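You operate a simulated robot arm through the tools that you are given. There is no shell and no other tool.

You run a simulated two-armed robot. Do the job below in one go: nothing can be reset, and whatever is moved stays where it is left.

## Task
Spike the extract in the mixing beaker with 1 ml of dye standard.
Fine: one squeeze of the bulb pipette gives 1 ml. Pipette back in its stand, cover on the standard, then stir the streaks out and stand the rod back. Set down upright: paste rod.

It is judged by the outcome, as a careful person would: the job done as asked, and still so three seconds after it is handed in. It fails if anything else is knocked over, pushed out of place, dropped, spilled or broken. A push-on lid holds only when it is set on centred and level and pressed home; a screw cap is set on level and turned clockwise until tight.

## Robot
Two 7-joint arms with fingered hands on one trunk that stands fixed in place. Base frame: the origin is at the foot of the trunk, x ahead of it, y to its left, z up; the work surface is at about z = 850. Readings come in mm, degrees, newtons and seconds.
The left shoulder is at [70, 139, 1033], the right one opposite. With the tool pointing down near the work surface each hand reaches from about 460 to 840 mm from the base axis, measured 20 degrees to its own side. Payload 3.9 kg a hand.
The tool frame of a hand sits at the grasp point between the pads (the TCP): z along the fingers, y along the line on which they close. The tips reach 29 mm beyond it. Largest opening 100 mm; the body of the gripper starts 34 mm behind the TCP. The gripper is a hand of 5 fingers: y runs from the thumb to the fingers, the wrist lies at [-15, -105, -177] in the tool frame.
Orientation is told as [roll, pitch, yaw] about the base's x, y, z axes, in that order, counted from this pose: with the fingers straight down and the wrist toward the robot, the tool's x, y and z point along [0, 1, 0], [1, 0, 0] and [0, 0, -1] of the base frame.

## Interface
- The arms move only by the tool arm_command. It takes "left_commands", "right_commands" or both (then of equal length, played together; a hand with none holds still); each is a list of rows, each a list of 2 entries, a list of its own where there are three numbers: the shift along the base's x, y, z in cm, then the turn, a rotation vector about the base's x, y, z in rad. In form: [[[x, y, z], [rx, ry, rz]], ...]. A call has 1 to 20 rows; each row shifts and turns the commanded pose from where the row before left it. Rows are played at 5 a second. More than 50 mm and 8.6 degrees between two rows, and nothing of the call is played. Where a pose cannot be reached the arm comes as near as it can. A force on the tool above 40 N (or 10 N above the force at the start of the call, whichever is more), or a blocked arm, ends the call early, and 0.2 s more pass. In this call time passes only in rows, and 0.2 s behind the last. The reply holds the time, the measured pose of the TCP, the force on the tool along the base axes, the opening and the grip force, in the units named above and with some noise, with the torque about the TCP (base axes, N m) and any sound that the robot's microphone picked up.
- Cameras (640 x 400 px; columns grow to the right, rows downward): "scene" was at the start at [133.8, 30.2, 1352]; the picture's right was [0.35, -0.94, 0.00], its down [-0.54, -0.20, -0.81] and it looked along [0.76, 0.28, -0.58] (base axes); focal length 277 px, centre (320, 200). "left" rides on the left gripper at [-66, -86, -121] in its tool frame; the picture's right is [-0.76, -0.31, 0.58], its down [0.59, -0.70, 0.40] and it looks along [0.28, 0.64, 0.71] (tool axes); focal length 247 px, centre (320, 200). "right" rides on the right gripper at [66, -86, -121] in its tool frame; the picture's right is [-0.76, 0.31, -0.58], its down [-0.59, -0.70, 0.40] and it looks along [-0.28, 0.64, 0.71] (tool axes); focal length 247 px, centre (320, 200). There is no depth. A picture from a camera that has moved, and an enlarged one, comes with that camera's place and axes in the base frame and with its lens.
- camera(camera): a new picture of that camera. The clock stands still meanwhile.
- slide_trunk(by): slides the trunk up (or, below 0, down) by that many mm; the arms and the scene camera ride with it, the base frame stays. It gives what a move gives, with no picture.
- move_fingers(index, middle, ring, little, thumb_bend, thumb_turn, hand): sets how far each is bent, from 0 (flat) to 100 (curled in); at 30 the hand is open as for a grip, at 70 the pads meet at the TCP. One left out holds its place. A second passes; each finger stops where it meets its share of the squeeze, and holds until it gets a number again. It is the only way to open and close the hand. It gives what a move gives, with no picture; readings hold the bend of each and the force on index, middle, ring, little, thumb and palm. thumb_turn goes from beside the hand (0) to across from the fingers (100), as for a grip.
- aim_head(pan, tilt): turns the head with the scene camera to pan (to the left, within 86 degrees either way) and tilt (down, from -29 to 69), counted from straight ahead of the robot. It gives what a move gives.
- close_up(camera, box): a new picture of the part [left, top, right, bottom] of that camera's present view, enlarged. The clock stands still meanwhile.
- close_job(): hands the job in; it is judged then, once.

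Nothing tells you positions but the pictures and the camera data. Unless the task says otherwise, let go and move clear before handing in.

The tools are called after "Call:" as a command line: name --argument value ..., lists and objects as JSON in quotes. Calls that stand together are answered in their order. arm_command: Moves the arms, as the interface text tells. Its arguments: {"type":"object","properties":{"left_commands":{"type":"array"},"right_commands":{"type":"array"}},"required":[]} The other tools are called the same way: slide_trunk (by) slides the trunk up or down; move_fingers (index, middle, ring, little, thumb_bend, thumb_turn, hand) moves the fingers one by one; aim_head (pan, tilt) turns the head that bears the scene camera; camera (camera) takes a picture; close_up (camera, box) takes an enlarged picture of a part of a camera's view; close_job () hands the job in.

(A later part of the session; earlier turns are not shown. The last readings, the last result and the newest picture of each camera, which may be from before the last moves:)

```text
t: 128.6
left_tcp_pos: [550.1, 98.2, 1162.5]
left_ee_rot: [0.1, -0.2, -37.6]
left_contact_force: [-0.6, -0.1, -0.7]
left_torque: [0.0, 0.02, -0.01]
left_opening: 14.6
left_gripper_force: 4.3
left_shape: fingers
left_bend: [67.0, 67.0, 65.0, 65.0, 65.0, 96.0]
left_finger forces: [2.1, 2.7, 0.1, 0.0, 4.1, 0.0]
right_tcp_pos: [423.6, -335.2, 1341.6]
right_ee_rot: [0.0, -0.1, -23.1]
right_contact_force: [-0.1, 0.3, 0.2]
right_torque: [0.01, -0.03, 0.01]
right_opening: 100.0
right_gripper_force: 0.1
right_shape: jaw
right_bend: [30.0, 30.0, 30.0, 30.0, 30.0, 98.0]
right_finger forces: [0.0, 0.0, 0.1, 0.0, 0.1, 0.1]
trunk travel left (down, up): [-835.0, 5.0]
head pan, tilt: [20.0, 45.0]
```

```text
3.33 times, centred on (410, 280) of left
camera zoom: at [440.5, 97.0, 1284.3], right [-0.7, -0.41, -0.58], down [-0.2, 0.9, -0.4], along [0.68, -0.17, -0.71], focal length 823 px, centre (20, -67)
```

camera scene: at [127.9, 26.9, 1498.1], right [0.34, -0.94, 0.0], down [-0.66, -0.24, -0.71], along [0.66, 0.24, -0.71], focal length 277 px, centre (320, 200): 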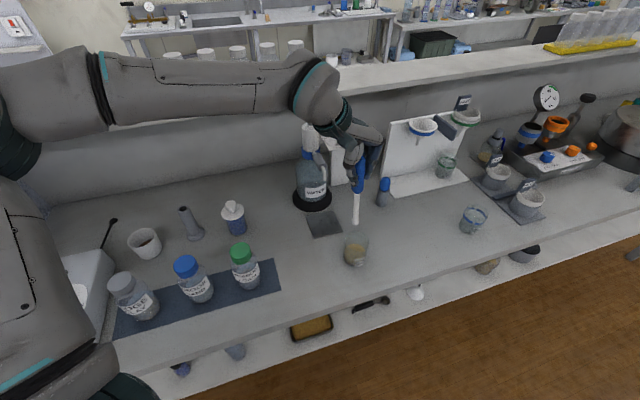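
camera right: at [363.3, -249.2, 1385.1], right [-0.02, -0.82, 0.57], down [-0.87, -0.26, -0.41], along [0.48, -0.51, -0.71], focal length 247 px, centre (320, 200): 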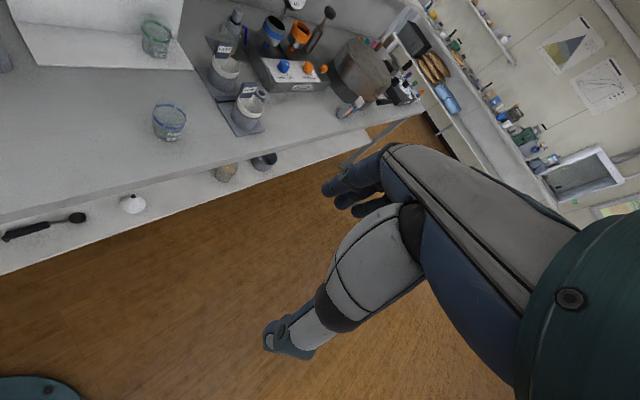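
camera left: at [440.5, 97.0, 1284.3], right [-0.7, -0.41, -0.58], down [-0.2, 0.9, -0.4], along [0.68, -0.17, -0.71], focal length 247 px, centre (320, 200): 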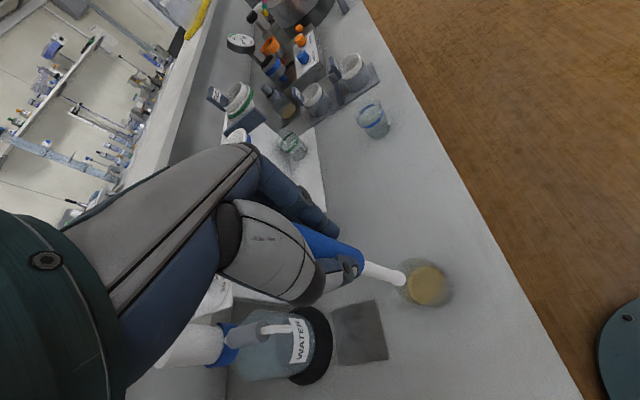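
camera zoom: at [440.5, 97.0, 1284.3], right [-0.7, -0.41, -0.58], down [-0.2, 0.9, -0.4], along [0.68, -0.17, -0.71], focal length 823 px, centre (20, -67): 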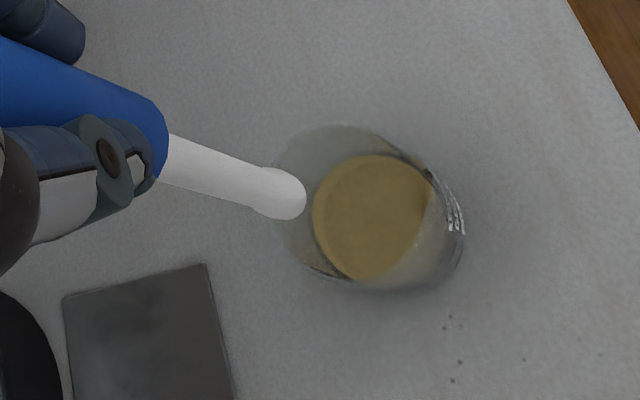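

Tip and beaker positions from both cameras suggest a shift of about (+5.5, −8.7) mm. I'll shift and lower to just above the rim, then re-check.

Call:
arm_command --left_commands '[[[0.55, -0.87, 0], [0, 0, 0]], [[0, 0, -1.5], [0, 0, 0]], [[0, 0, -1.5], [0, 0, 0]], [[0, 0, -1.5], [0, 0, 0]], [[0, 0, -0.5], [0, 0, 0]], [[0, 0, 0], [0, 0, 0]]]'

Call:
close_up --camera "scene" --box '[320, 180, 400, 275]'

Call:
close_up --camera "left" --box '[330, 220, 490, 340]'

Call:
camera --camera "scene"

```text
t: 130.0
left_tcp_pos: [559.2, 87.7, 1112.6]
left_ee_rot: [0.1, -0.2, -37.6]
left_contact_force: [0.3, -0.1, -0.2]
left_torque: [-0.03, 0.0, 0.01]
left_opening: 14.5
left_gripper_force: 4.7
left_shape: fingers
left_bend: [67.0, 67.0, 65.0, 65.0, 65.0, 96.0]
left_finger forces: [2.2, 2.6, 0.0, 0.0, 4.1, 0.0]
right_tcp_pos: [425.2, -333.6, 1342.5]
right_ee_rot: [0.0, 0.0, -22.9]
right_contact_force: [0.3, -0.6, 0.1]
right_torque: [-0.02, -0.01, 0.0]
right_opening: 100.1
right_gripper_force: 0.1
right_shape: jaw
right_bend: [30.0, 30.0, 30.0, 30.0, 30.0, 98.0]
right_finger forces: [0.0, 0.1, 0.0, 0.0, 0.1, 0.0]
trunk travel left (down, up): [-835.0, 5.0]
head pan, tilt: [20.0, 45.0]
```

```text
4.21 times, centred on (360, 228) of scene
camera zoom: at [128.1, 27.5, 1498.0], right [0.34, -0.94, 0.0], down [-0.66, -0.24, -0.71], along [0.66, 0.24, -0.71], focal length 1168 px, centre (152, 84)
```

zoom: 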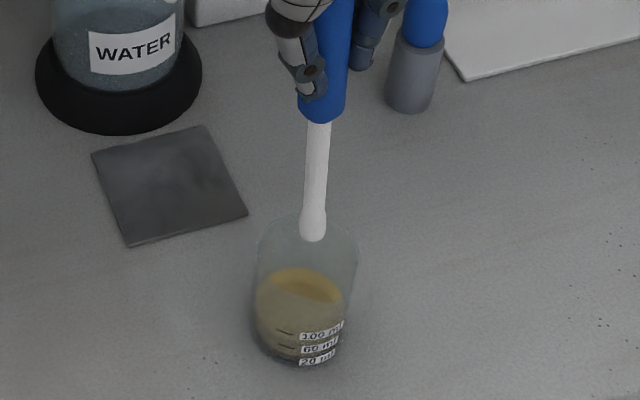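

```text
3.33 times, centred on (410, 280) of left
camera zoom: at [447.3, 87.4, 1234.0], right [-0.7, -0.41, -0.58], down [-0.2, 0.9, -0.4], along [0.68, -0.17, -0.71], focal length 823 px, centre (20, -67)
```

zoom: 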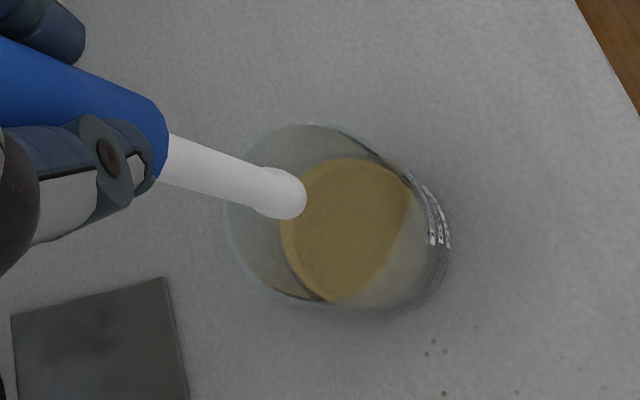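

```text
taken
camera scene: at [128.1, 27.5, 1498.0], right [0.34, -0.94, 0.0], down [-0.66, -0.24, -0.71], along [0.66, 0.24, -0.71], focal length 277 px, centre (320, 200)
```

scene: 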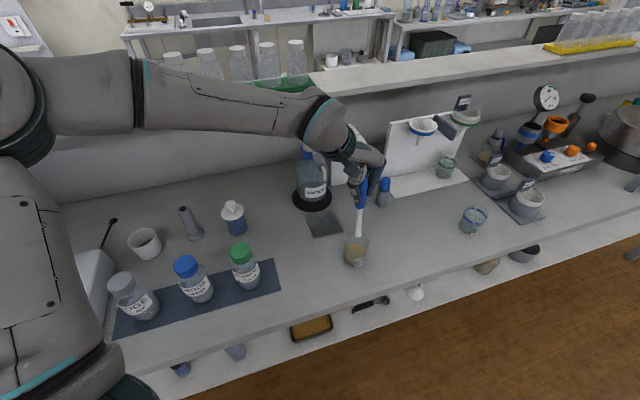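

The rod is within about 2–3 mm of the beaker axis. I'll make that small correction and lower the tip into the extract, stopping above the bottom.

Call:
arm_command --left_commands '[[[-0.1, 0.25, -1], [0, 0, 0]], [[0, 0, -1.5], [0, 0, 0]], [[0, 0, -1.5], [0, 0, 0]], [[0, 0, -1.5], [0, 0, 0]], [[0, 0, -1.2], [0, 0, 0]], [[0, 0, -1], [0, 0, 0]], [[0, 0, 0], [0, 0, 0]]]'

Call:
close_up --camera "scene" --box '[320, 180, 400, 275]'

Call:
close_up --camera "left" --box '[330, 220, 490, 340]'

```text
t: 131.6
left_tcp_pos: [557.2, 89.9, 1034.0]
left_ee_rot: [0.1, -0.2, -37.6]
left_contact_force: [-0.8, 0.9, -0.7]
left_torque: [-0.02, 0.01, -0.01]
left_opening: 14.5
left_gripper_force: 4.2
left_shape: fingers
left_bend: [67.0, 67.0, 65.0, 65.0, 65.0, 96.0]
left_finger forces: [2.1, 2.6, 0.0, 0.1, 4.0, 0.0]
right_tcp_pos: [425.0, -336.6, 1343.3]
right_ee_rot: [0.0, -0.1, -22.9]
right_contact_force: [-1.0, -0.3, 0.6]
right_torque: [0.02, 0.04, 0.0]
right_opening: 99.7
right_gripper_force: 0.1
right_shape: jaw
right_bend: [30.0, 30.0, 30.0, 30.0, 30.0, 98.0]
right_finger forces: [0.1, 0.0, 0.1, 0.0, 0.1, 0.0]
trunk travel left (down, up): [-835.0, 5.0]
head pan, tilt: [20.0, 45.0]
```

```text
4.21 times, centred on (360, 228) of scene
camera zoom: at [128.0, 27.4, 1498.0], right [0.34, -0.94, 0.0], down [-0.66, -0.24, -0.71], along [0.66, 0.24, -0.71], focal length 1168 px, centre (152, 84)
```

zoom: 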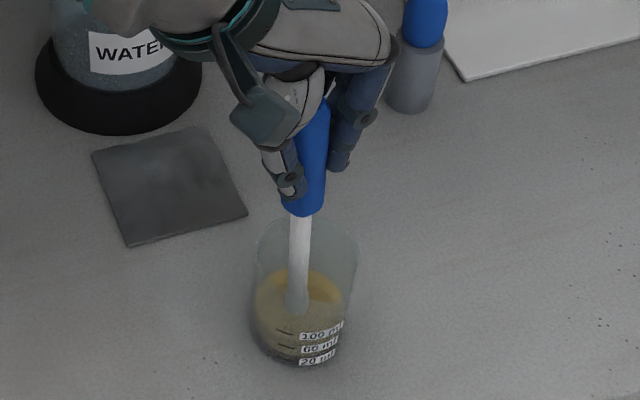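

```text
3.33 times, centred on (410, 280) of left
camera zoom: at [446.2, 90.0, 1155.9], right [-0.7, -0.41, -0.58], down [-0.2, 0.9, -0.4], along [0.68, -0.17, -0.71], focal length 823 px, centre (20, -67)
```

zoom: 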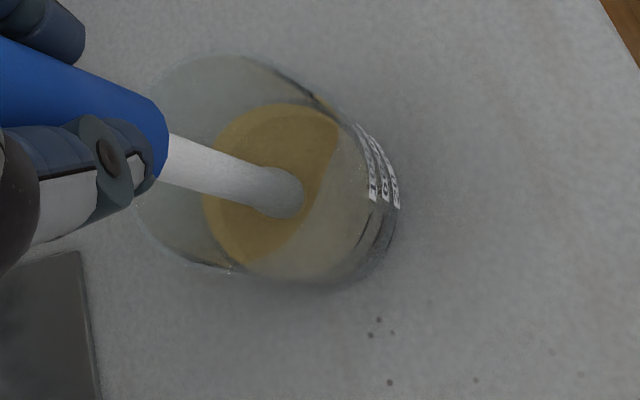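

The rod is in the extract and near the centre. I'll make a first slow circle of about 10 mm radius and check for contact.

Call:
arm_command --left_commands '[[[0.5, 0, 0], [0, 0, 0]], [[0.5, 0, 0], [0, 0, 0]], [[-0.19, 0.588, 0], [0, 0, 0]], [[-0.5, 0.363, 0], [0, 0, 0]], [[-0.62, 0, 0], [0, 0, 0]], [[-0.5, -0.363, 0], [0, 0, 0]], [[-0.19, -0.588, 0], [0, 0, 0]], [[0.19, -0.588, 0], [0, 0, 0]], [[0.5, -0.363, 0], [0, 0, 0]], [[0.62, 0, 0], [0, 0, 0]], [[0.5, 0.363, 0], [0, 0, 0]], [[0.19, 0.588, 0], [0, 0, 0]]]'

Call:
close_up --camera "scene" --box '[320, 180, 400, 275]'

Call:
close_up --camera "left" --box '[330, 220, 490, 340]'

```text
t: 134.2
left_tcp_pos: [564.4, 90.8, 1032.5]
left_ee_rot: [0.1, -0.3, -37.7]
left_contact_force: [-0.4, -0.9, -0.8]
left_torque: [-0.01, -0.01, 0.01]
left_opening: 14.5
left_gripper_force: 4.8
left_shape: fingers
left_bend: [67.0, 67.0, 65.0, 65.0, 65.0, 96.0]
left_finger forces: [2.2, 2.7, 0.0, 0.0, 4.1, 0.1]
right_tcp_pos: [424.8, -335.1, 1342.7]
right_ee_rot: [0.0, 0.0, -23.0]
right_contact_force: [0.2, -0.7, -0.3]
right_torque: [-0.03, -0.01, 0.01]
right_opening: 99.9
right_gripper_force: 0.0
right_shape: jaw
right_bend: [30.0, 30.0, 30.0, 30.0, 30.0, 98.0]
right_finger forces: [0.0, 0.1, 0.1, 0.0, 0.1, 0.1]
trunk travel left (down, up): [-835.0, 5.0]
head pan, tilt: [20.0, 45.0]
```

```text
4.21 times, centred on (360, 228) of scene
camera zoom: at [128.1, 27.8, 1498.0], right [0.34, -0.94, 0.0], down [-0.66, -0.24, -0.71], along [0.66, 0.24, -0.71], focal length 1168 px, centre (152, 84)
```

zoom: 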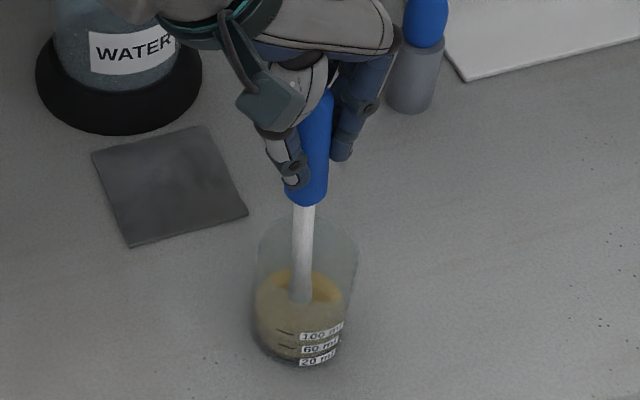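

```text
3.33 times, centred on (410, 280) of left
camera zoom: at [454.4, 90.5, 1155.9], right [-0.7, -0.41, -0.58], down [-0.2, 0.9, -0.4], along [0.68, -0.17, -0.71], focal length 823 px, centre (20, -67)
```

zoom: 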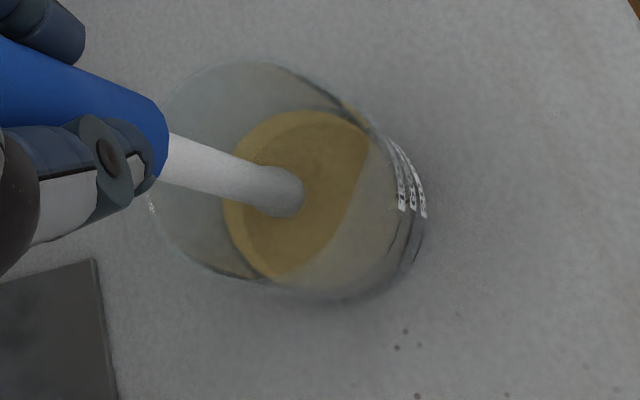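

No contact with the wall. The tip is only about 13 mm below the surface, so I'll lower 7 mm more and stir properly for two turns.

Call:
arm_command --left_commands '[[[0, 0, -0.4], [0, 0, 0]], [[0, 0, -0.3], [0, 0, 0]], [[-0.19, 0.588, 0], [0, 0, 0]], [[-0.5, 0.363, 0], [0, 0, 0]], [[-0.62, 0, 0], [0, 0, 0]], [[-0.5, -0.363, 0], [0, 0, 0]], [[-0.19, -0.588, 0], [0, 0, 0]], [[0.19, -0.588, 0], [0, 0, 0]], [[0.5, -0.363, 0], [0, 0, 0]], [[0.62, 0, 0], [0, 0, 0]], [[0.5, 0.363, 0], [0, 0, 0]], [[0.19, 0.588, 0], [0, 0, 0]]]'

Call:
arm_command --left_commands '[[[-0.19, 0.588, 0], [0, 0, 0]], [[-0.5, 0.363, 0], [0, 0, 0]], [[-0.62, 0, 0], [0, 0, 0]], [[-0.5, -0.363, 0], [0, 0, 0]], [[-0.19, -0.588, 0], [0, 0, 0]], [[0.19, -0.588, 0], [0, 0, 0]], [[0.5, -0.363, 0], [0, 0, 0]], [[0.62, 0, 0], [0, 0, 0]], [[0.5, 0.363, 0], [0, 0, 0]], [[0.19, 0.588, 0], [0, 0, 0]], [[-0.19, 0.588, 0], [0, 0, 0]], [[-0.5, 0.363, 0], [0, 0, 0]], [[-0.62, 0, 0], [0, 0, 0]], [[-0.5, -0.363, 0], [0, 0, 0]], [[-0.19, -0.588, 0], [0, 0, 0]], [[0.19, -0.588, 0], [0, 0, 0]], [[0.5, -0.363, 0], [0, 0, 0]], [[0.62, 0, 0], [0, 0, 0]], [[0.5, 0.363, 0], [0, 0, 0]], [[0.19, 0.588, 0], [0, 0, 0]]]'

Call:
close_up --camera "scene" --box '[320, 180, 400, 275]'

Call:
close_up --camera "left" --box '[330, 220, 490, 340]'

```text
t: 136.8
left_tcp_pos: [565.9, 91.7, 1027.0]
left_ee_rot: [0.1, -0.2, -37.7]
left_contact_force: [0.2, -0.2, -1.0]
left_torque: [0.02, -0.02, -0.01]
left_opening: 14.5
left_gripper_force: 4.2
left_shape: fingers
left_bend: [67.0, 67.0, 65.0, 65.0, 65.0, 96.0]
left_finger forces: [2.1, 2.8, 0.0, 0.1, 4.0, 0.0]
right_tcp_pos: [425.7, -334.7, 1343.6]
right_ee_rot: [0.1, 0.1, -23.0]
right_contact_force: [-0.9, 0.3, -0.2]
right_torque: [-0.03, -0.01, -0.02]
right_opening: 99.9
right_gripper_force: 0.1
right_shape: jaw
right_bend: [30.0, 30.0, 30.0, 30.0, 30.0, 98.0]
right_finger forces: [0.1, 0.0, 0.0, 0.0, 0.0, 0.0]
trunk travel left (down, up): [-835.0, 5.0]
head pan, tilt: [20.0, 45.0]
```

```text
t: 141.0
left_tcp_pos: [567.1, 91.7, 1027.1]
left_ee_rot: [0.1, -0.1, -37.7]
left_contact_force: [0.1, 0.1, -0.5]
left_torque: [0.0, -0.02, -0.01]
left_opening: 14.6
left_gripper_force: 4.0
left_shape: fingers
left_bend: [67.0, 67.0, 65.0, 65.0, 65.0, 96.0]
left_finger forces: [2.1, 2.7, 0.0, 0.0, 4.0, 0.0]
right_tcp_pos: [425.1, -334.4, 1343.6]
right_ee_rot: [0.0, -0.1, -22.9]
right_contact_force: [0.9, -1.3, -0.6]
right_torque: [0.0, 0.0, 0.02]
right_opening: 99.7
right_gripper_force: 0.2
right_shape: jaw
right_bend: [30.0, 30.0, 30.0, 30.0, 30.0, 98.0]
right_finger forces: [0.0, 0.0, 0.1, 0.0, 0.1, 0.1]
trunk travel left (down, up): [-835.0, 5.0]
head pan, tilt: [20.0, 45.0]
```

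```text
4.21 times, centred on (360, 228) of scene
camera zoom: at [128.0, 27.8, 1498.0], right [0.34, -0.94, 0.0], down [-0.66, -0.24, -0.71], along [0.66, 0.24, -0.71], focal length 1168 px, centre (152, 84)
```

zoom: 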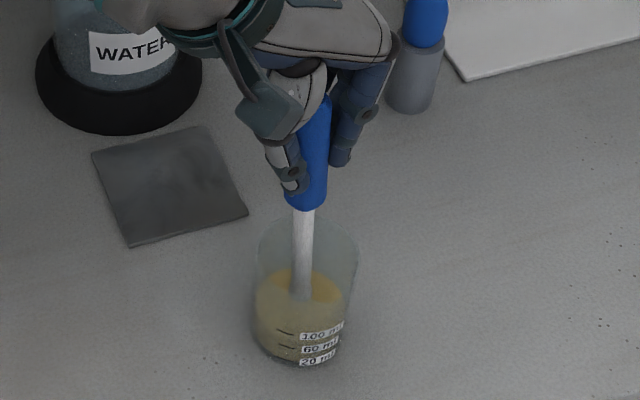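

```text
3.33 times, centred on (410, 280) of left
camera zoom: at [456.5, 90.9, 1148.8], right [-0.7, -0.41, -0.58], down [-0.2, 0.9, -0.4], along [0.68, -0.17, -0.71], focal length 823 px, centre (20, -67)
```

zoom: 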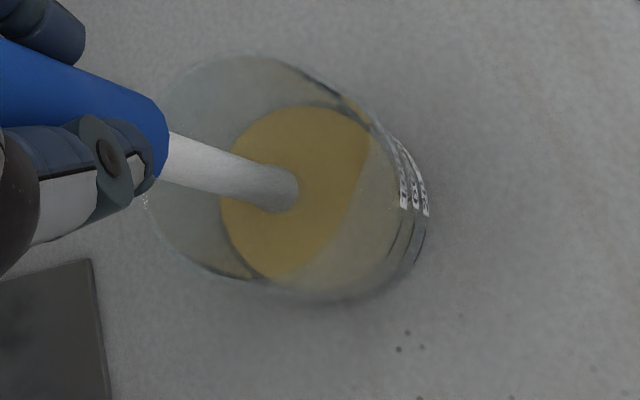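

Call:
close_up --camera "left" --box '[380, 265, 440, 310]'

Call:
close_up --camera "scene" --box '[340, 205, 380, 270]'

```text
8.89 times, centred on (410, 288) of left
camera zoom: at [456.5, 90.9, 1148.8], right [-0.7, -0.41, -0.58], down [-0.2, 0.9, -0.4], along [0.68, -0.17, -0.71], focal length 2195 px, centre (-480, -578)
```

zoom: 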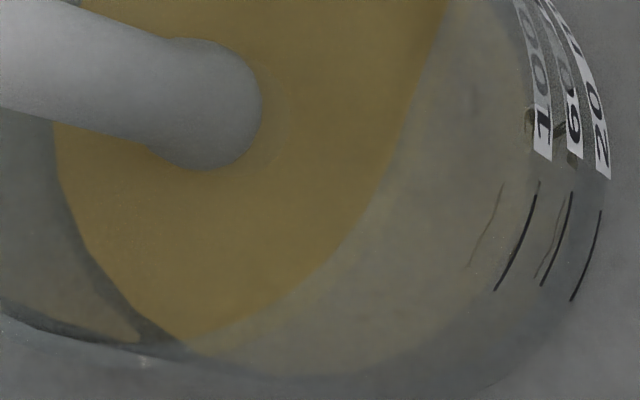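

```text
6.15 times, centred on (360, 238) of scene
camera zoom: at [128.0, 27.8, 1498.0], right [0.34, -0.94, 0.0], down [-0.66, -0.24, -0.71], along [0.66, 0.24, -0.71], focal length 1707 px, centre (74, -31)
```

zoom: 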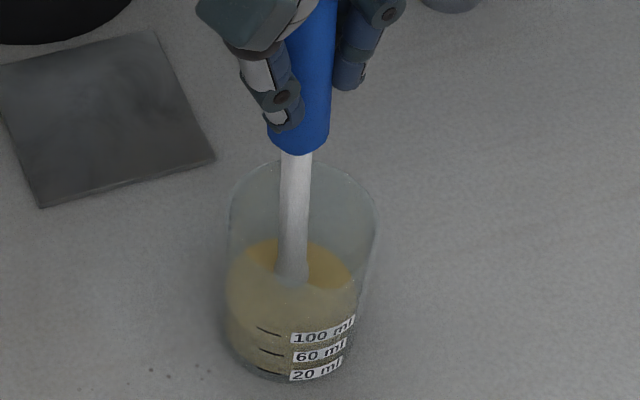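

The darker swirl that was in the liquid has disappeared and the surface is now even. I'll give two more turns for good measure.

Call:
arm_command --left_commands '[[[-0.19, 0.588, 0], [0, 0, 0]], [[-0.5, 0.363, 0], [0, 0, 0]], [[-0.62, 0, 0], [0, 0, 0]], [[-0.5, -0.363, 0], [0, 0, 0]], [[-0.19, -0.588, 0], [0, 0, 0]], [[0.19, -0.588, 0], [0, 0, 0]], [[0.5, -0.363, 0], [0, 0, 0]], [[0.62, 0, 0], [0, 0, 0]], [[0.5, 0.363, 0], [0, 0, 0]], [[0.19, 0.588, 0], [0, 0, 0]], [[-0.19, 0.588, 0], [0, 0, 0]], [[-0.5, 0.363, 0], [0, 0, 0]], [[-0.62, 0, 0], [0, 0, 0]], [[-0.5, -0.363, 0], [0, 0, 0]], [[-0.19, -0.588, 0], [0, 0, 0]], [[0.19, -0.588, 0], [0, 0, 0]], [[0.5, -0.363, 0], [0, 0, 0]], [[0.62, 0, 0], [0, 0, 0]], [[0.5, 0.363, 0], [0, 0, 0]], [[0.19, 0.588, 0], [0, 0, 0]]]'

Call:
arm_command --left_commands '[[[-0.5, 0, 0], [0, 0, 0]], [[-0.5, 0, 0], [0, 0, 0]], [[0, 0, 1], [0, 0, 0]], [[0, 0, 1], [0, 0, 0]], [[0, 0, 1], [0, 0, 0]], [[0, 0, 1], [0, 0, 0]], [[0, 0, 1], [0, 0, 0]], [[0, 0, 1.5], [0, 0, 0]], [[0, 0, 1.5], [0, 0, 0]], [[0, 0, 1.5], [0, 0, 0]], [[0, 0, 0], [0, 0, 0]]]'

Call:
close_up --camera "scene" --box '[320, 170, 400, 275]'

Call:
close_up --camera "left" --box '[330, 220, 490, 340]'

```text
t: 145.2
left_tcp_pos: [566.4, 91.5, 1028.1]
left_ee_rot: [0.0, -0.2, -37.8]
left_contact_force: [0.3, -0.3, -0.6]
left_torque: [-0.01, 0.02, 0.0]
left_opening: 14.6
left_gripper_force: 4.4
left_shape: fingers
left_bend: [67.0, 67.0, 65.0, 65.0, 65.0, 96.0]
left_finger forces: [2.0, 2.7, 0.1, 0.0, 4.1, 0.0]
right_tcp_pos: [426.0, -334.0, 1343.0]
right_ee_rot: [-0.1, -0.1, -23.0]
right_contact_force: [-0.8, 0.0, -0.3]
right_torque: [-0.01, 0.03, 0.03]
right_opening: 99.8
right_gripper_force: 0.1
right_shape: jaw
right_bend: [30.0, 30.0, 30.0, 30.0, 30.0, 98.0]
right_finger forces: [0.0, 0.0, 0.0, 0.0, 0.1, 0.1]
trunk travel left (down, up): [-835.0, 5.0]
head pan, tilt: [20.0, 45.0]
```

```text
t: 147.6
left_tcp_pos: [555.8, 90.0, 1123.1]
left_ee_rot: [0.1, -0.2, -37.7]
left_contact_force: [-0.3, 1.2, -0.9]
left_torque: [0.02, 0.03, -0.05]
left_opening: 14.2
left_gripper_force: 4.6
left_shape: fingers
left_bend: [67.0, 67.0, 65.0, 65.0, 65.0, 96.0]
left_finger forces: [2.1, 2.6, 0.1, 0.0, 4.0, 0.0]
right_tcp_pos: [425.2, -335.0, 1342.8]
right_ee_rot: [0.0, 0.0, -23.0]
right_contact_force: [-0.3, 0.4, -0.8]
right_torque: [0.02, -0.03, -0.02]
right_opening: 99.6
right_gripper_force: 0.0
right_shape: jaw
right_bend: [30.0, 30.0, 30.0, 30.0, 30.0, 98.0]
right_finger forces: [0.1, 0.0, 0.0, 0.0, 0.1, 0.0]
trunk travel left (down, up): [-835.0, 5.0]
head pan, tilt: [20.0, 45.0]
```

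```text
3.81 times, centred on (360, 222) of scene
camera zoom: at [128.2, 27.3, 1498.0], right [0.34, -0.94, 0.0], down [-0.66, -0.24, -0.71], along [0.66, 0.24, -0.71], focal length 1057 px, centre (168, 114)
```

zoom: 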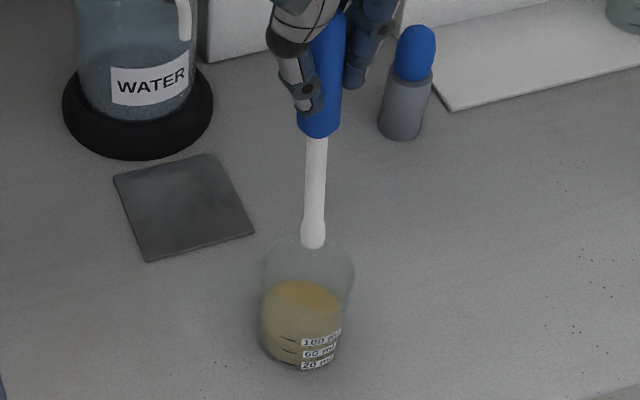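

```text
3.33 times, centred on (410, 280) of left
camera zoom: at [445.1, 89.7, 1244.9], right [-0.7, -0.41, -0.58], down [-0.2, 0.9, -0.4], along [0.68, -0.17, -0.71], focal length 823 px, centre (20, -67)
```

zoom: 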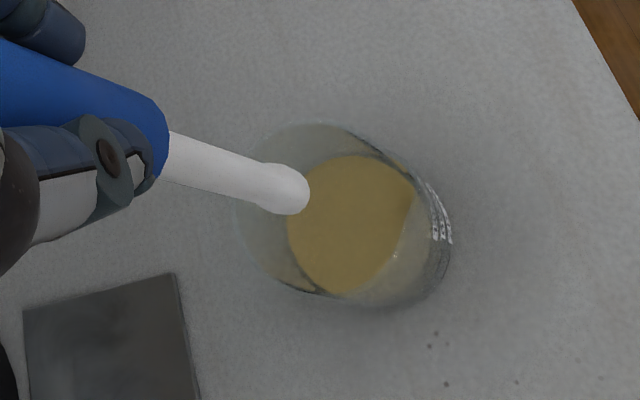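

The extract now looks uniform with no streaks or drips around the beaker. I'll carry the rod back along the same path to its stand.

Call:
arm_command --left_commands '[[[0, 0, 1.5], [0, 0, 0]], [[0, 0, 1.5], [0, 0, 0]], [[0, 0, 1], [0, 0, 0]], [[-0.66, 3.75, 0], [0, 0, 0]], [[-0.66, 3.75, 0], [0, 0, 0.03]], [[-0.66, 3.75, 0], [0, 0, 0.03]], [[-0.66, 3.75, 0], [0, 0, 0.03]], [[-0.66, 3.75, 0], [0, 0, 0.03]], [[-0.66, 3.75, 0], [0, 0, 0.03]], [[-0.66, 3.75, 0], [0, 0, 0.03]], [[-0.66, 3.75, 0], [0, 0, 0.03]], [[-0.66, 3.75, 0], [0, 0, 0.03]], [[-0.66, 3.75, 0], [0, 0, 0.03]], [[-0.66, 3.75, 0], [0, 0, 0.03]], [[-0.69, 3.77, 0], [0, 0, 0]], [[0, 0, 0], [0, 0, 0]]]'

Call:
aim_head --pan 45 --tilt 40

Call:
camera --camera "scene"

Call:
close_up --camera "scene" --box '[240, 100, 350, 250]'

Call:
close_up --camera "left" --box '[300, 210, 460, 330]'

```text
t: 151.0
left_tcp_pos: [478.8, 543.6, 1163.5]
left_ee_rot: [0.0, -0.2, -20.6]
left_contact_force: [0.0, -0.7, -0.3]
left_torque: [0.05, 0.01, 0.0]
left_opening: 13.9
left_gripper_force: 4.5
left_shape: fingers
left_bend: [67.0, 67.0, 65.0, 65.0, 65.0, 96.0]
left_finger forces: [2.1, 2.7, 0.0, 0.0, 3.9, 0.0]
right_tcp_pos: [426.3, -334.9, 1341.4]
right_ee_rot: [-0.1, 0.1, -22.9]
right_contact_force: [-1.0, 0.5, 0.2]
right_torque: [0.04, -0.03, -0.01]
right_opening: 100.1
right_gripper_force: 0.1
right_shape: jaw
right_bend: [30.0, 30.0, 30.0, 30.0, 30.0, 98.0]
right_finger forces: [0.0, 0.1, 0.0, 0.0, 0.0, 0.1]
trunk travel left (down, up): [-835.0, 5.0]
head pan, tilt: [20.0, 45.0]
```

```text
t: 151.9
left_tcp_pos: [479.8, 543.1, 1163.5]
left_ee_rot: [0.1, -0.3, -20.6]
left_contact_force: [0.5, -0.7, -1.2]
left_torque: [0.02, -0.01, 0.0]
left_opening: 14.2
left_gripper_force: 4.2
left_shape: fingers
left_bend: [67.0, 67.0, 65.0, 65.0, 65.0, 96.0]
left_finger forces: [2.1, 2.9, 0.0, 0.0, 3.9, 0.0]
right_tcp_pos: [424.2, -334.4, 1342.8]
right_ee_rot: [0.0, 0.0, -23.0]
right_contact_force: [0.0, 0.8, 0.0]
right_torque: [0.0, 0.0, 0.01]
right_opening: 99.8
right_gripper_force: 0.0
right_shape: jaw
right_bend: [30.0, 30.0, 30.0, 30.0, 30.0, 98.0]
right_finger forces: [0.0, 0.0, 0.0, 0.1, 0.0, 0.0]
trunk travel left (down, up): [-835.0, 5.0]
head pan, tilt: [45.0, 40.0]
```

```text
taken
camera scene: at [111.8, 59.8, 1505.3], right [0.71, -0.71, 0.0], down [-0.46, -0.45, -0.77], along [0.54, 0.54, -0.64], focal length 277 px, centre (320, 200)
```

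scene: 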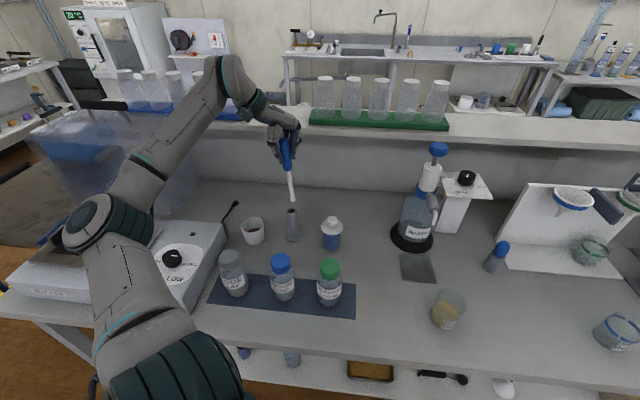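

```text
2.67 times, centred on (295, 175) of scene
camera zoom: at [111.8, 59.8, 1505.3], right [0.71, -0.71, 0.0], down [-0.46, -0.45, -0.77], along [0.54, 0.54, -0.64], focal length 740 px, centre (387, 267)
```

zoom: 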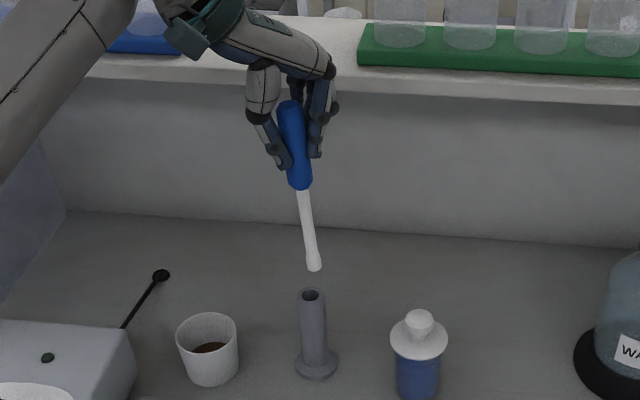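

```text
3.33 times, centred on (380, 270) of left
camera zoom: at [373.0, 511.1, 1285.0], right [-0.55, -0.6, -0.58], down [-0.45, 0.8, -0.4], along [0.7, 0.04, -0.71], focal length 823 px, centre (120, -33)
```

zoom: 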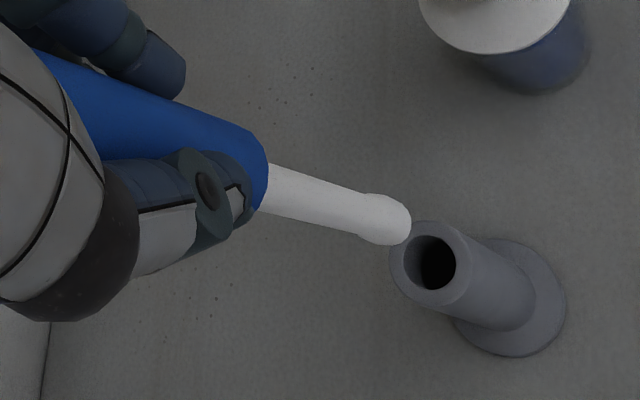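

The rod leans slightly in the grip: the tip is off by a few degrees forward and to the right. I'll rotate the hand to straighten it and move the tip over the hole, then verify.

Call:
arm_command --left_commands '[[[0.4, -0.1, 0], [0.03, 0.03, 0]], [[0.3, -0.1, 0], [0.03, 0.03, 0]], [[0, 0, 0], [0, 0, 0]], [[0, 0, 0], [0, 0, 0]]]'

Call:
close_up --camera "scene" --box '[260, 130, 330, 245]'

Call:
close_up --camera "left" --box '[300, 210, 460, 330]'

```text
t: 152.9
left_tcp_pos: [484.2, 541.1, 1162.6]
left_ee_rot: [2.0, 4.4, -20.4]
left_contact_force: [0.0, 1.1, -0.5]
left_torque: [-0.05, -0.03, 0.02]
left_opening: 14.1
left_gripper_force: 4.3
left_shape: fingers
left_bend: [67.0, 67.0, 65.0, 65.0, 65.0, 96.0]
left_finger forces: [2.2, 2.8, 0.0, 0.0, 3.9, 0.0]
right_tcp_pos: [425.4, -335.2, 1342.5]
right_ee_rot: [0.0, 0.0, -23.0]
right_contact_force: [0.2, 0.4, 0.6]
right_torque: [0.0, 0.01, 0.03]
right_opening: 99.9
right_gripper_force: 0.0
right_shape: jaw
right_bend: [30.0, 30.0, 30.0, 30.0, 30.0, 98.0]
right_finger forces: [0.1, 0.0, 0.0, 0.0, 0.0, 0.0]
trunk travel left (down, up): [-835.0, 5.0]
head pan, tilt: [45.0, 40.0]
```

```text
3.48 times, centred on (295, 188) of scene
camera zoom: at [111.9, 59.6, 1505.3], right [0.71, -0.71, 0.0], down [-0.45, -0.45, -0.77], along [0.54, 0.54, -0.64], focal length 965 px, centre (407, 244)
```

zoom: 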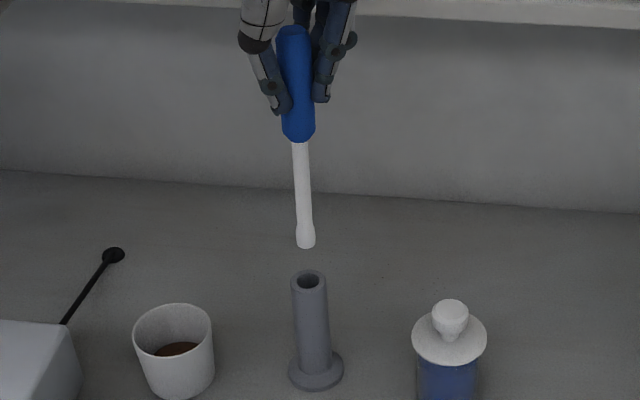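

```text
3.33 times, centred on (380, 270) of left
camera zoom: at [386.9, 500.1, 1288.6], right [-0.58, -0.57, -0.58], down [-0.47, 0.82, -0.32], along [0.66, 0.09, -0.75], focal length 823 px, centre (120, -33)
```

zoom: 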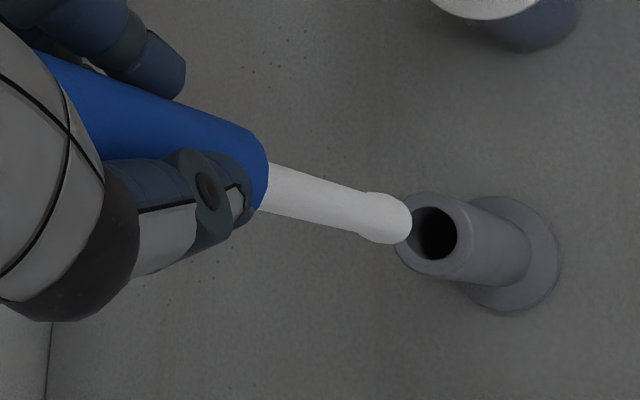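

The rod is now nearly vertical and within about 1 mm of the hole. I'll lower to just above the stand and check again.

Call:
arm_command --left_commands '[[[-0.08, 0.06, -1], [0, 0, 0]], [[0, 0, -1], [0, 0, 0]], [[0, 0, -1], [0, 0, 0]], [[0, 0, -0.4], [0, 0, 0]], [[0, 0, 0], [0, 0, 0]], [[0, 0, 0], [0, 0, 0]]]'

Call:
close_up --camera "scene" --box '[270, 170, 320, 245]'

Call:
close_up --camera "left" --box '[330, 220, 450, 310]'

```text
t: 154.3
left_tcp_pos: [482.9, 540.4, 1128.5]
left_ee_rot: [2.0, 4.2, -20.4]
left_contact_force: [0.3, 0.0, -0.4]
left_torque: [-0.01, 0.02, 0.01]
left_opening: 14.0
left_gripper_force: 4.2
left_shape: fingers
left_bend: [67.0, 67.0, 65.0, 65.0, 65.0, 96.0]
left_finger forces: [2.1, 2.8, 0.0, 0.0, 3.9, 0.0]
right_tcp_pos: [426.1, -334.7, 1343.5]
right_ee_rot: [0.0, -0.1, -23.0]
right_contact_force: [-0.7, -1.0, 0.5]
right_torque: [0.0, -0.04, 0.01]
right_opening: 99.8
right_gripper_force: 0.1
right_shape: jaw
right_bend: [30.0, 30.0, 30.0, 30.0, 30.0, 98.0]
right_finger forces: [0.0, 0.0, 0.0, 0.1, 0.0, 0.1]
trunk travel left (down, up): [-835.0, 5.0]
head pan, tilt: [45.0, 40.0]
```

```text
5.33 times, centred on (295, 208) of scene
camera zoom: at [111.8, 59.7, 1505.3], right [0.71, -0.71, 0.0], down [-0.45, -0.45, -0.77], along [0.54, 0.54, -0.64], focal length 1479 px, centre (453, 160)
```

zoom: 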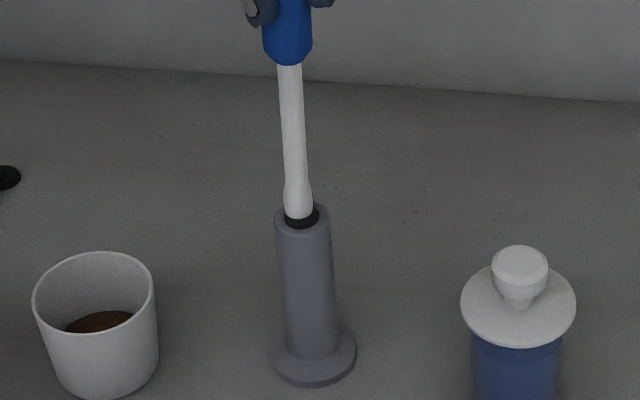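

```text
4.44 times, centred on (390, 265) of left
camera zoom: at [384.2, 500.9, 1253.7], right [-0.58, -0.57, -0.58], down [-0.47, 0.82, -0.32], along [0.66, 0.09, -0.75], focal length 1098 px, centre (9, -89)
```

zoom: 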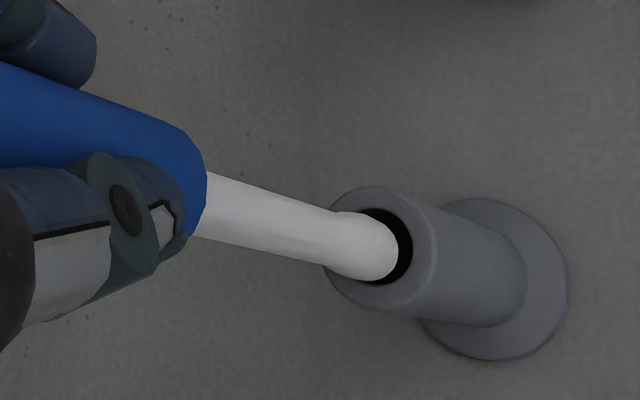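

In both views the tip is centred at the mouth of the stand. I'll lower slowly, watching force.

Call:
arm_command --left_commands '[[[0, 0, -0.4], [0, 0, 0]], [[0, 0, -0.4], [0, 0, 0]], [[0, 0, -0.4], [0, 0, 0]], [[0, 0, 0], [0, 0, 0]]]'

Call:
close_up --camera "scene" --box '[270, 170, 320, 245]'

Call:
close_up --camera "left" --box '[330, 220, 450, 310]'

```text
t: 155.3
left_tcp_pos: [482.9, 540.3, 1116.1]
left_ee_rot: [2.1, 4.2, -20.5]
left_contact_force: [-0.2, 0.2, -0.6]
left_torque: [-0.03, 0.01, 0.02]
left_opening: 13.9
left_gripper_force: 4.3
left_shape: fingers
left_bend: [67.0, 67.0, 65.0, 65.0, 65.0, 96.0]
left_finger forces: [2.1, 2.9, 0.0, 0.1, 3.9, 0.0]
right_tcp_pos: [425.0, -334.0, 1342.9]
right_ee_rot: [0.0, 0.0, -23.0]
right_contact_force: [-0.7, -0.4, -0.5]
right_torque: [-0.02, 0.02, -0.02]
right_opening: 100.1
right_gripper_force: 0.0
right_shape: jaw
right_bend: [30.0, 30.0, 30.0, 30.0, 30.0, 98.0]
right_finger forces: [0.1, 0.0, 0.1, 0.0, 0.0, 0.0]
trunk travel left (down, up): [-835.0, 5.0]
head pan, tilt: [45.0, 40.0]
```

```text
5.33 times, centred on (295, 208) of scene
camera zoom: at [111.8, 59.7, 1505.3], right [0.71, -0.71, 0.0], down [-0.45, -0.45, -0.77], along [0.54, 0.54, -0.64], focal length 1479 px, centre (453, 160)
```

zoom: 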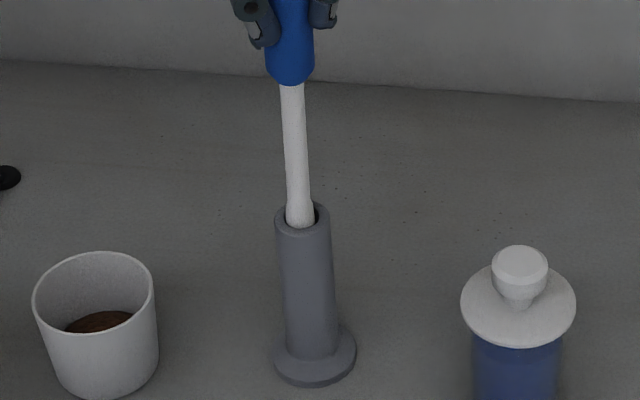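

```text
4.44 times, centred on (390, 265) of left
camera zoom: at [384.0, 500.1, 1241.5], right [-0.58, -0.57, -0.58], down [-0.47, 0.82, -0.32], along [0.66, 0.09, -0.75], focal length 1098 px, centre (9, -89)
```

zoom: 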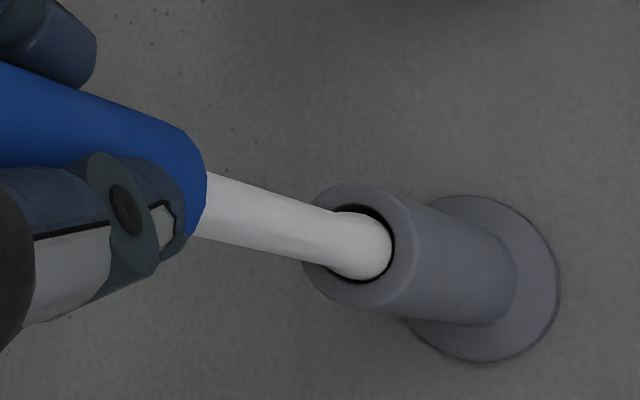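

Call:
arm_command --left_commands '[[[0.03, -0.1, 0], [0, 0, 0]], [[0, 0, -0.5], [0, 0, 0]], [[0, 0, -0.5], [0, 0, 0]], [[0, 0, -0.5], [0, 0, 0]], [[0, 0, -0.5], [0, 0, 0]], [[0, 0, 0], [0, 0, 0]]]'

Call:
close_up --camera "scene" --box '[270, 170, 320, 245]'

Call:
close_up --camera "left" --box '[330, 220, 450, 310]'

```text
t: 156.7
left_tcp_pos: [483.5, 538.0, 1095.8]
left_ee_rot: [2.1, 4.2, -20.4]
left_contact_force: [-0.3, 0.5, -0.6]
left_torque: [0.0, -0.05, -0.02]
left_opening: 13.7
left_gripper_force: 5.0
left_shape: fingers
left_bend: [67.0, 67.0, 65.0, 65.0, 65.0, 96.0]
left_finger forces: [2.1, 2.9, 0.1, 0.0, 3.8, 0.0]
right_tcp_pos: [425.1, -335.4, 1343.1]
right_ee_rot: [0.1, 0.0, -23.0]
right_contact_force: [-0.3, -0.6, 0.2]
right_torque: [0.0, -0.04, -0.01]
right_opening: 99.5
right_gripper_force: 0.1
right_shape: jaw
right_bend: [30.0, 30.0, 30.0, 30.0, 30.0, 98.0]
right_finger forces: [0.0, 0.1, 0.0, 0.0, 0.0, 0.0]
trunk travel left (down, up): [-835.0, 5.0]
head pan, tilt: [45.0, 40.0]
```

```text
5.33 times, centred on (295, 208) of scene
camera zoom: at [111.8, 59.7, 1505.3], right [0.71, -0.71, 0.0], down [-0.45, -0.45, -0.77], along [0.54, 0.54, -0.64], focal length 1479 px, centre (453, 160)
```

zoom: 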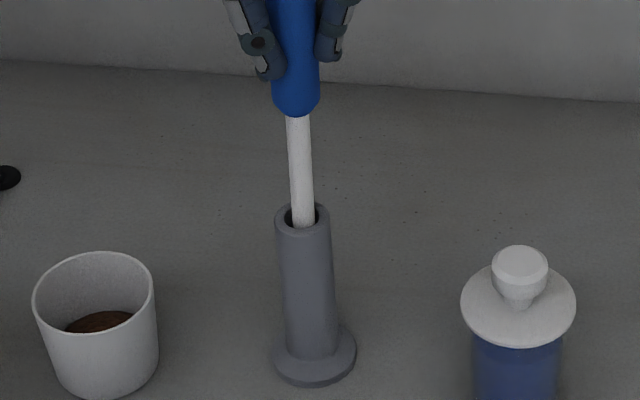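

```text
4.44 times, centred on (390, 265) of left
camera zoom: at [384.7, 498.3, 1222.1], right [-0.58, -0.57, -0.58], down [-0.47, 0.82, -0.32], along [0.66, 0.09, -0.75], focal length 1098 px, centre (9, -89)
```

zoom: 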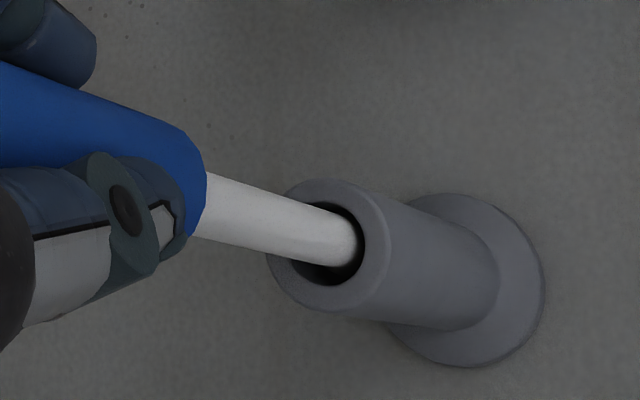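

Call:
arm_command --left_commands '[[[0, 0, -0.6], [0, 0, 0]], [[0, 0, -0.6], [0, 0, 0]], [[0, 0, -0.6], [0, 0, 0]], [[0, 0, -0.6], [0, 0, 0]], [[0, 0, -0.6], [0, 0, 0]], [[0, 0, 0], [0, 0, 0]]]'

Call:
close_up --camera "scene" --box '[260, 150, 330, 245]'

Call:
close_up --camera "left" --box '[300, 200, 450, 310]'

```text
t: 158.1
left_tcp_pos: [482.8, 539.2, 1066.4]
left_ee_rot: [2.1, 4.3, -20.3]
left_contact_force: [0.4, 1.4, -0.6]
left_torque: [-0.01, 0.01, 0.02]
left_opening: 14.0
left_gripper_force: 4.8
left_shape: fingers
left_bend: [67.0, 67.0, 65.0, 65.0, 65.0, 96.0]
left_finger forces: [2.1, 2.8, 0.0, 0.1, 4.0, 0.0]
right_tcp_pos: [425.6, -334.6, 1342.6]
right_ee_rot: [0.1, 0.0, -23.1]
right_contact_force: [-0.4, 0.2, -0.2]
right_torque: [0.01, -0.01, 0.01]
right_opening: 100.0
right_gripper_force: 0.1
right_shape: jaw
right_bend: [30.0, 30.0, 30.0, 30.0, 30.0, 98.0]
right_finger forces: [0.1, 0.0, 0.1, 0.0, 0.0, 0.0]
trunk travel left (down, up): [-835.0, 5.0]
head pan, tilt: [45.0, 40.0]
```

```text
4.21 times, centred on (295, 198) of scene
camera zoom: at [111.8, 59.6, 1505.3], right [0.71, -0.71, 0.0], down [-0.45, -0.45, -0.77], along [0.54, 0.54, -0.64], focal length 1168 px, centre (425, 210)
```

zoom: 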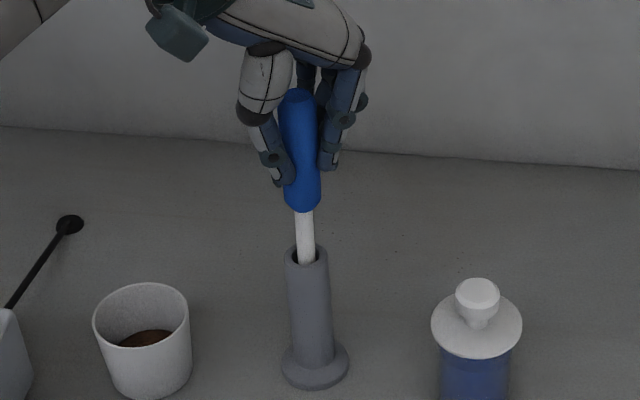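

```text
3.64 times, centred on (375, 255) of left
camera zoom: at [383.8, 498.8, 1191.9], right [-0.58, -0.57, -0.58], down [-0.47, 0.82, -0.32], along [0.66, 0.09, -0.75], focal length 898 px, centre (120, 0)
```

zoom: 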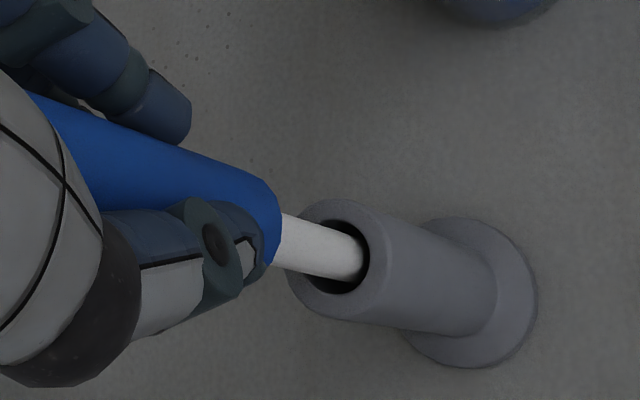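

Call:
arm_command --left_commands '[[[0, 0, -0.6], [0, 0, 0]], [[0, 0, -0.6], [0, 0, 0]], [[0, 0, -0.6], [0, 0, 0]], [[0, 0, -0.6], [0, 0, 0]], [[0, 0, -0.6], [0, 0, 0]], [[0, 0, -0.4], [0, 0, 0]], [[0, 0, 0], [0, 0, 0]]]'

Call:
close_up --camera "scene" --box '[260, 150, 330, 245]'

Call:
close_up --camera "left" --box '[300, 200, 450, 310]'

```text
t: 159.7
left_tcp_pos: [483.8, 539.0, 1031.8]
left_ee_rot: [2.1, 4.2, -20.4]
left_contact_force: [-0.2, -0.1, -1.1]
left_torque: [0.0, 0.03, 0.0]
left_opening: 14.1
left_gripper_force: 4.8
left_shape: fingers
left_bend: [67.0, 67.0, 65.0, 65.0, 65.0, 96.0]
left_finger forces: [2.2, 2.8, 0.1, 0.1, 3.9, 0.1]
right_tcp_pos: [425.8, -334.9, 1343.8]
right_ee_rot: [-0.1, 0.0, -23.0]
right_contact_force: [0.0, 0.0, 0.1]
right_torque: [-0.04, -0.01, 0.01]
right_opening: 99.9
right_gripper_force: 0.1
right_shape: jaw
right_bend: [30.0, 30.0, 30.0, 30.0, 30.0, 98.0]
right_finger forces: [0.0, 0.0, 0.1, 0.1, 0.1, 0.1]
trunk travel left (down, up): [-835.0, 5.0]
head pan, tilt: [45.0, 40.0]
```

```text
4.21 times, centred on (295, 198) of scene
camera zoom: at [111.8, 59.7, 1505.3], right [0.71, -0.71, 0.0], down [-0.45, -0.45, -0.77], along [0.54, 0.54, -0.64], focal length 1168 px, centre (425, 210)
```

zoom: 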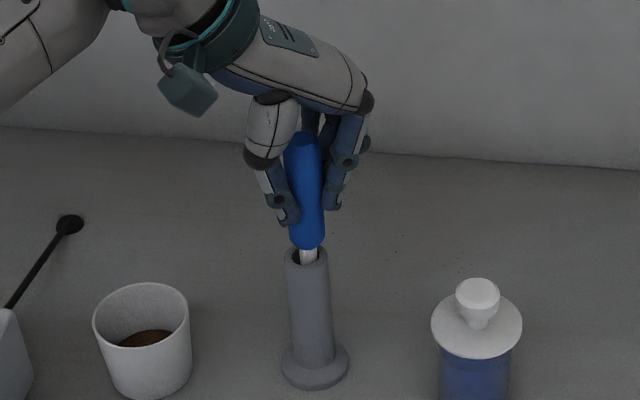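

```text
3.64 times, centred on (375, 255) of left
camera zoom: at [384.9, 499.0, 1157.5], right [-0.58, -0.57, -0.58], down [-0.47, 0.82, -0.32], along [0.66, 0.09, -0.75], focal length 898 px, centre (120, 0)
```

zoom: 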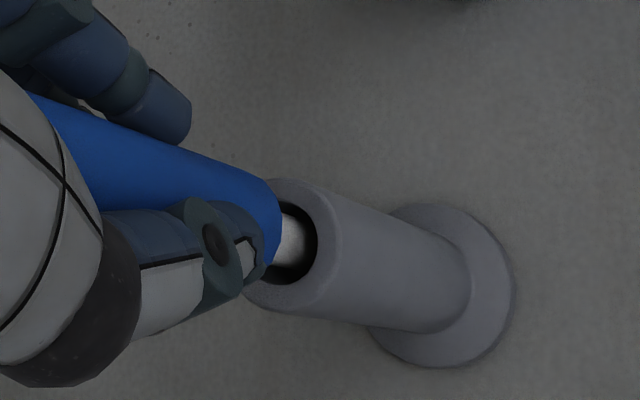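

Call:
arm_command --left_commands '[[[0, 0, -0.3], [0, 0, 0]], [[0, 0, -0.3], [0, 0, 0]], [[0, 0, -0.2], [0, 0, 0]], [[0, 0, 0], [0, 0, 0]]]'

Call:
close_up --camera "scene" --box '[260, 150, 330, 245]'

Call:
close_up --camera "left" --box '[300, 200, 450, 310]'

```text
t: 160.7
left_tcp_pos: [483.2, 538.9, 1024.3]
left_ee_rot: [2.2, 4.1, -20.4]
left_contact_force: [-0.2, 0.3, -1.5]
left_torque: [0.02, -0.03, -0.02]
left_opening: 14.1
left_gripper_force: 4.4
left_shape: fingers
left_bend: [67.0, 67.0, 65.0, 65.0, 65.0, 96.0]
left_finger forces: [2.1, 2.9, 0.0, 0.0, 3.8, 0.1]
right_tcp_pos: [425.0, -334.4, 1342.9]
right_ee_rot: [0.0, 0.0, -23.0]
right_contact_force: [0.5, 0.1, 0.3]
right_torque: [0.01, -0.03, 0.0]
right_opening: 99.8
right_gripper_force: 0.1
right_shape: jaw
right_bend: [30.0, 30.0, 30.0, 30.0, 30.0, 98.0]
right_finger forces: [0.0, 0.0, 0.0, 0.0, 0.1, 0.1]
trunk travel left (down, up): [-835.0, 5.0]
head pan, tilt: [45.0, 40.0]
```

```text
4.21 times, centred on (295, 198) of scene
camera zoom: at [111.8, 59.7, 1505.3], right [0.71, -0.71, 0.0], down [-0.45, -0.45, -0.77], along [0.54, 0.54, -0.64], focal length 1168 px, centre (425, 210)
```

zoom: 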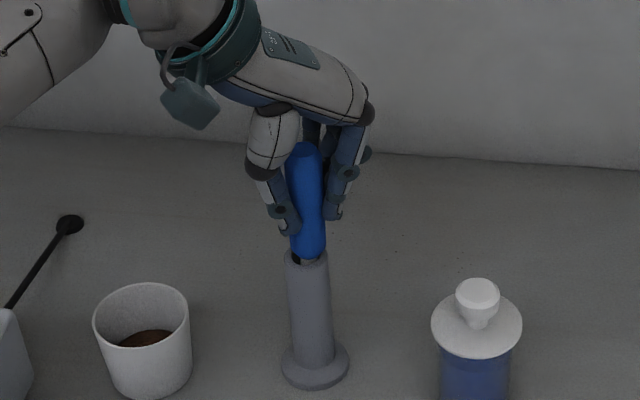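

```text
3.64 times, centred on (375, 255) of left
camera zoom: at [384.4, 498.1, 1149.7], right [-0.58, -0.57, -0.58], down [-0.47, 0.82, -0.32], along [0.66, 0.09, -0.75], focal length 898 px, centre (120, 0)
```

zoom: 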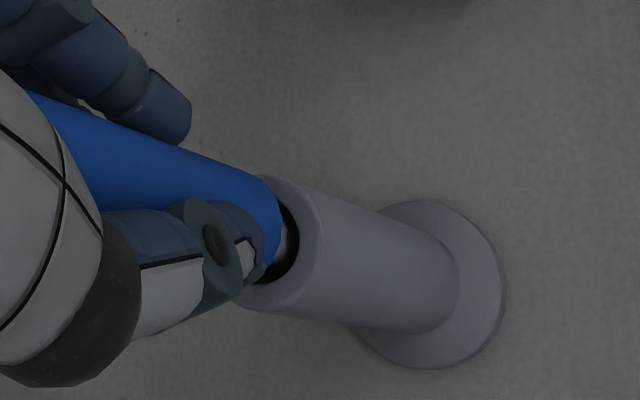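

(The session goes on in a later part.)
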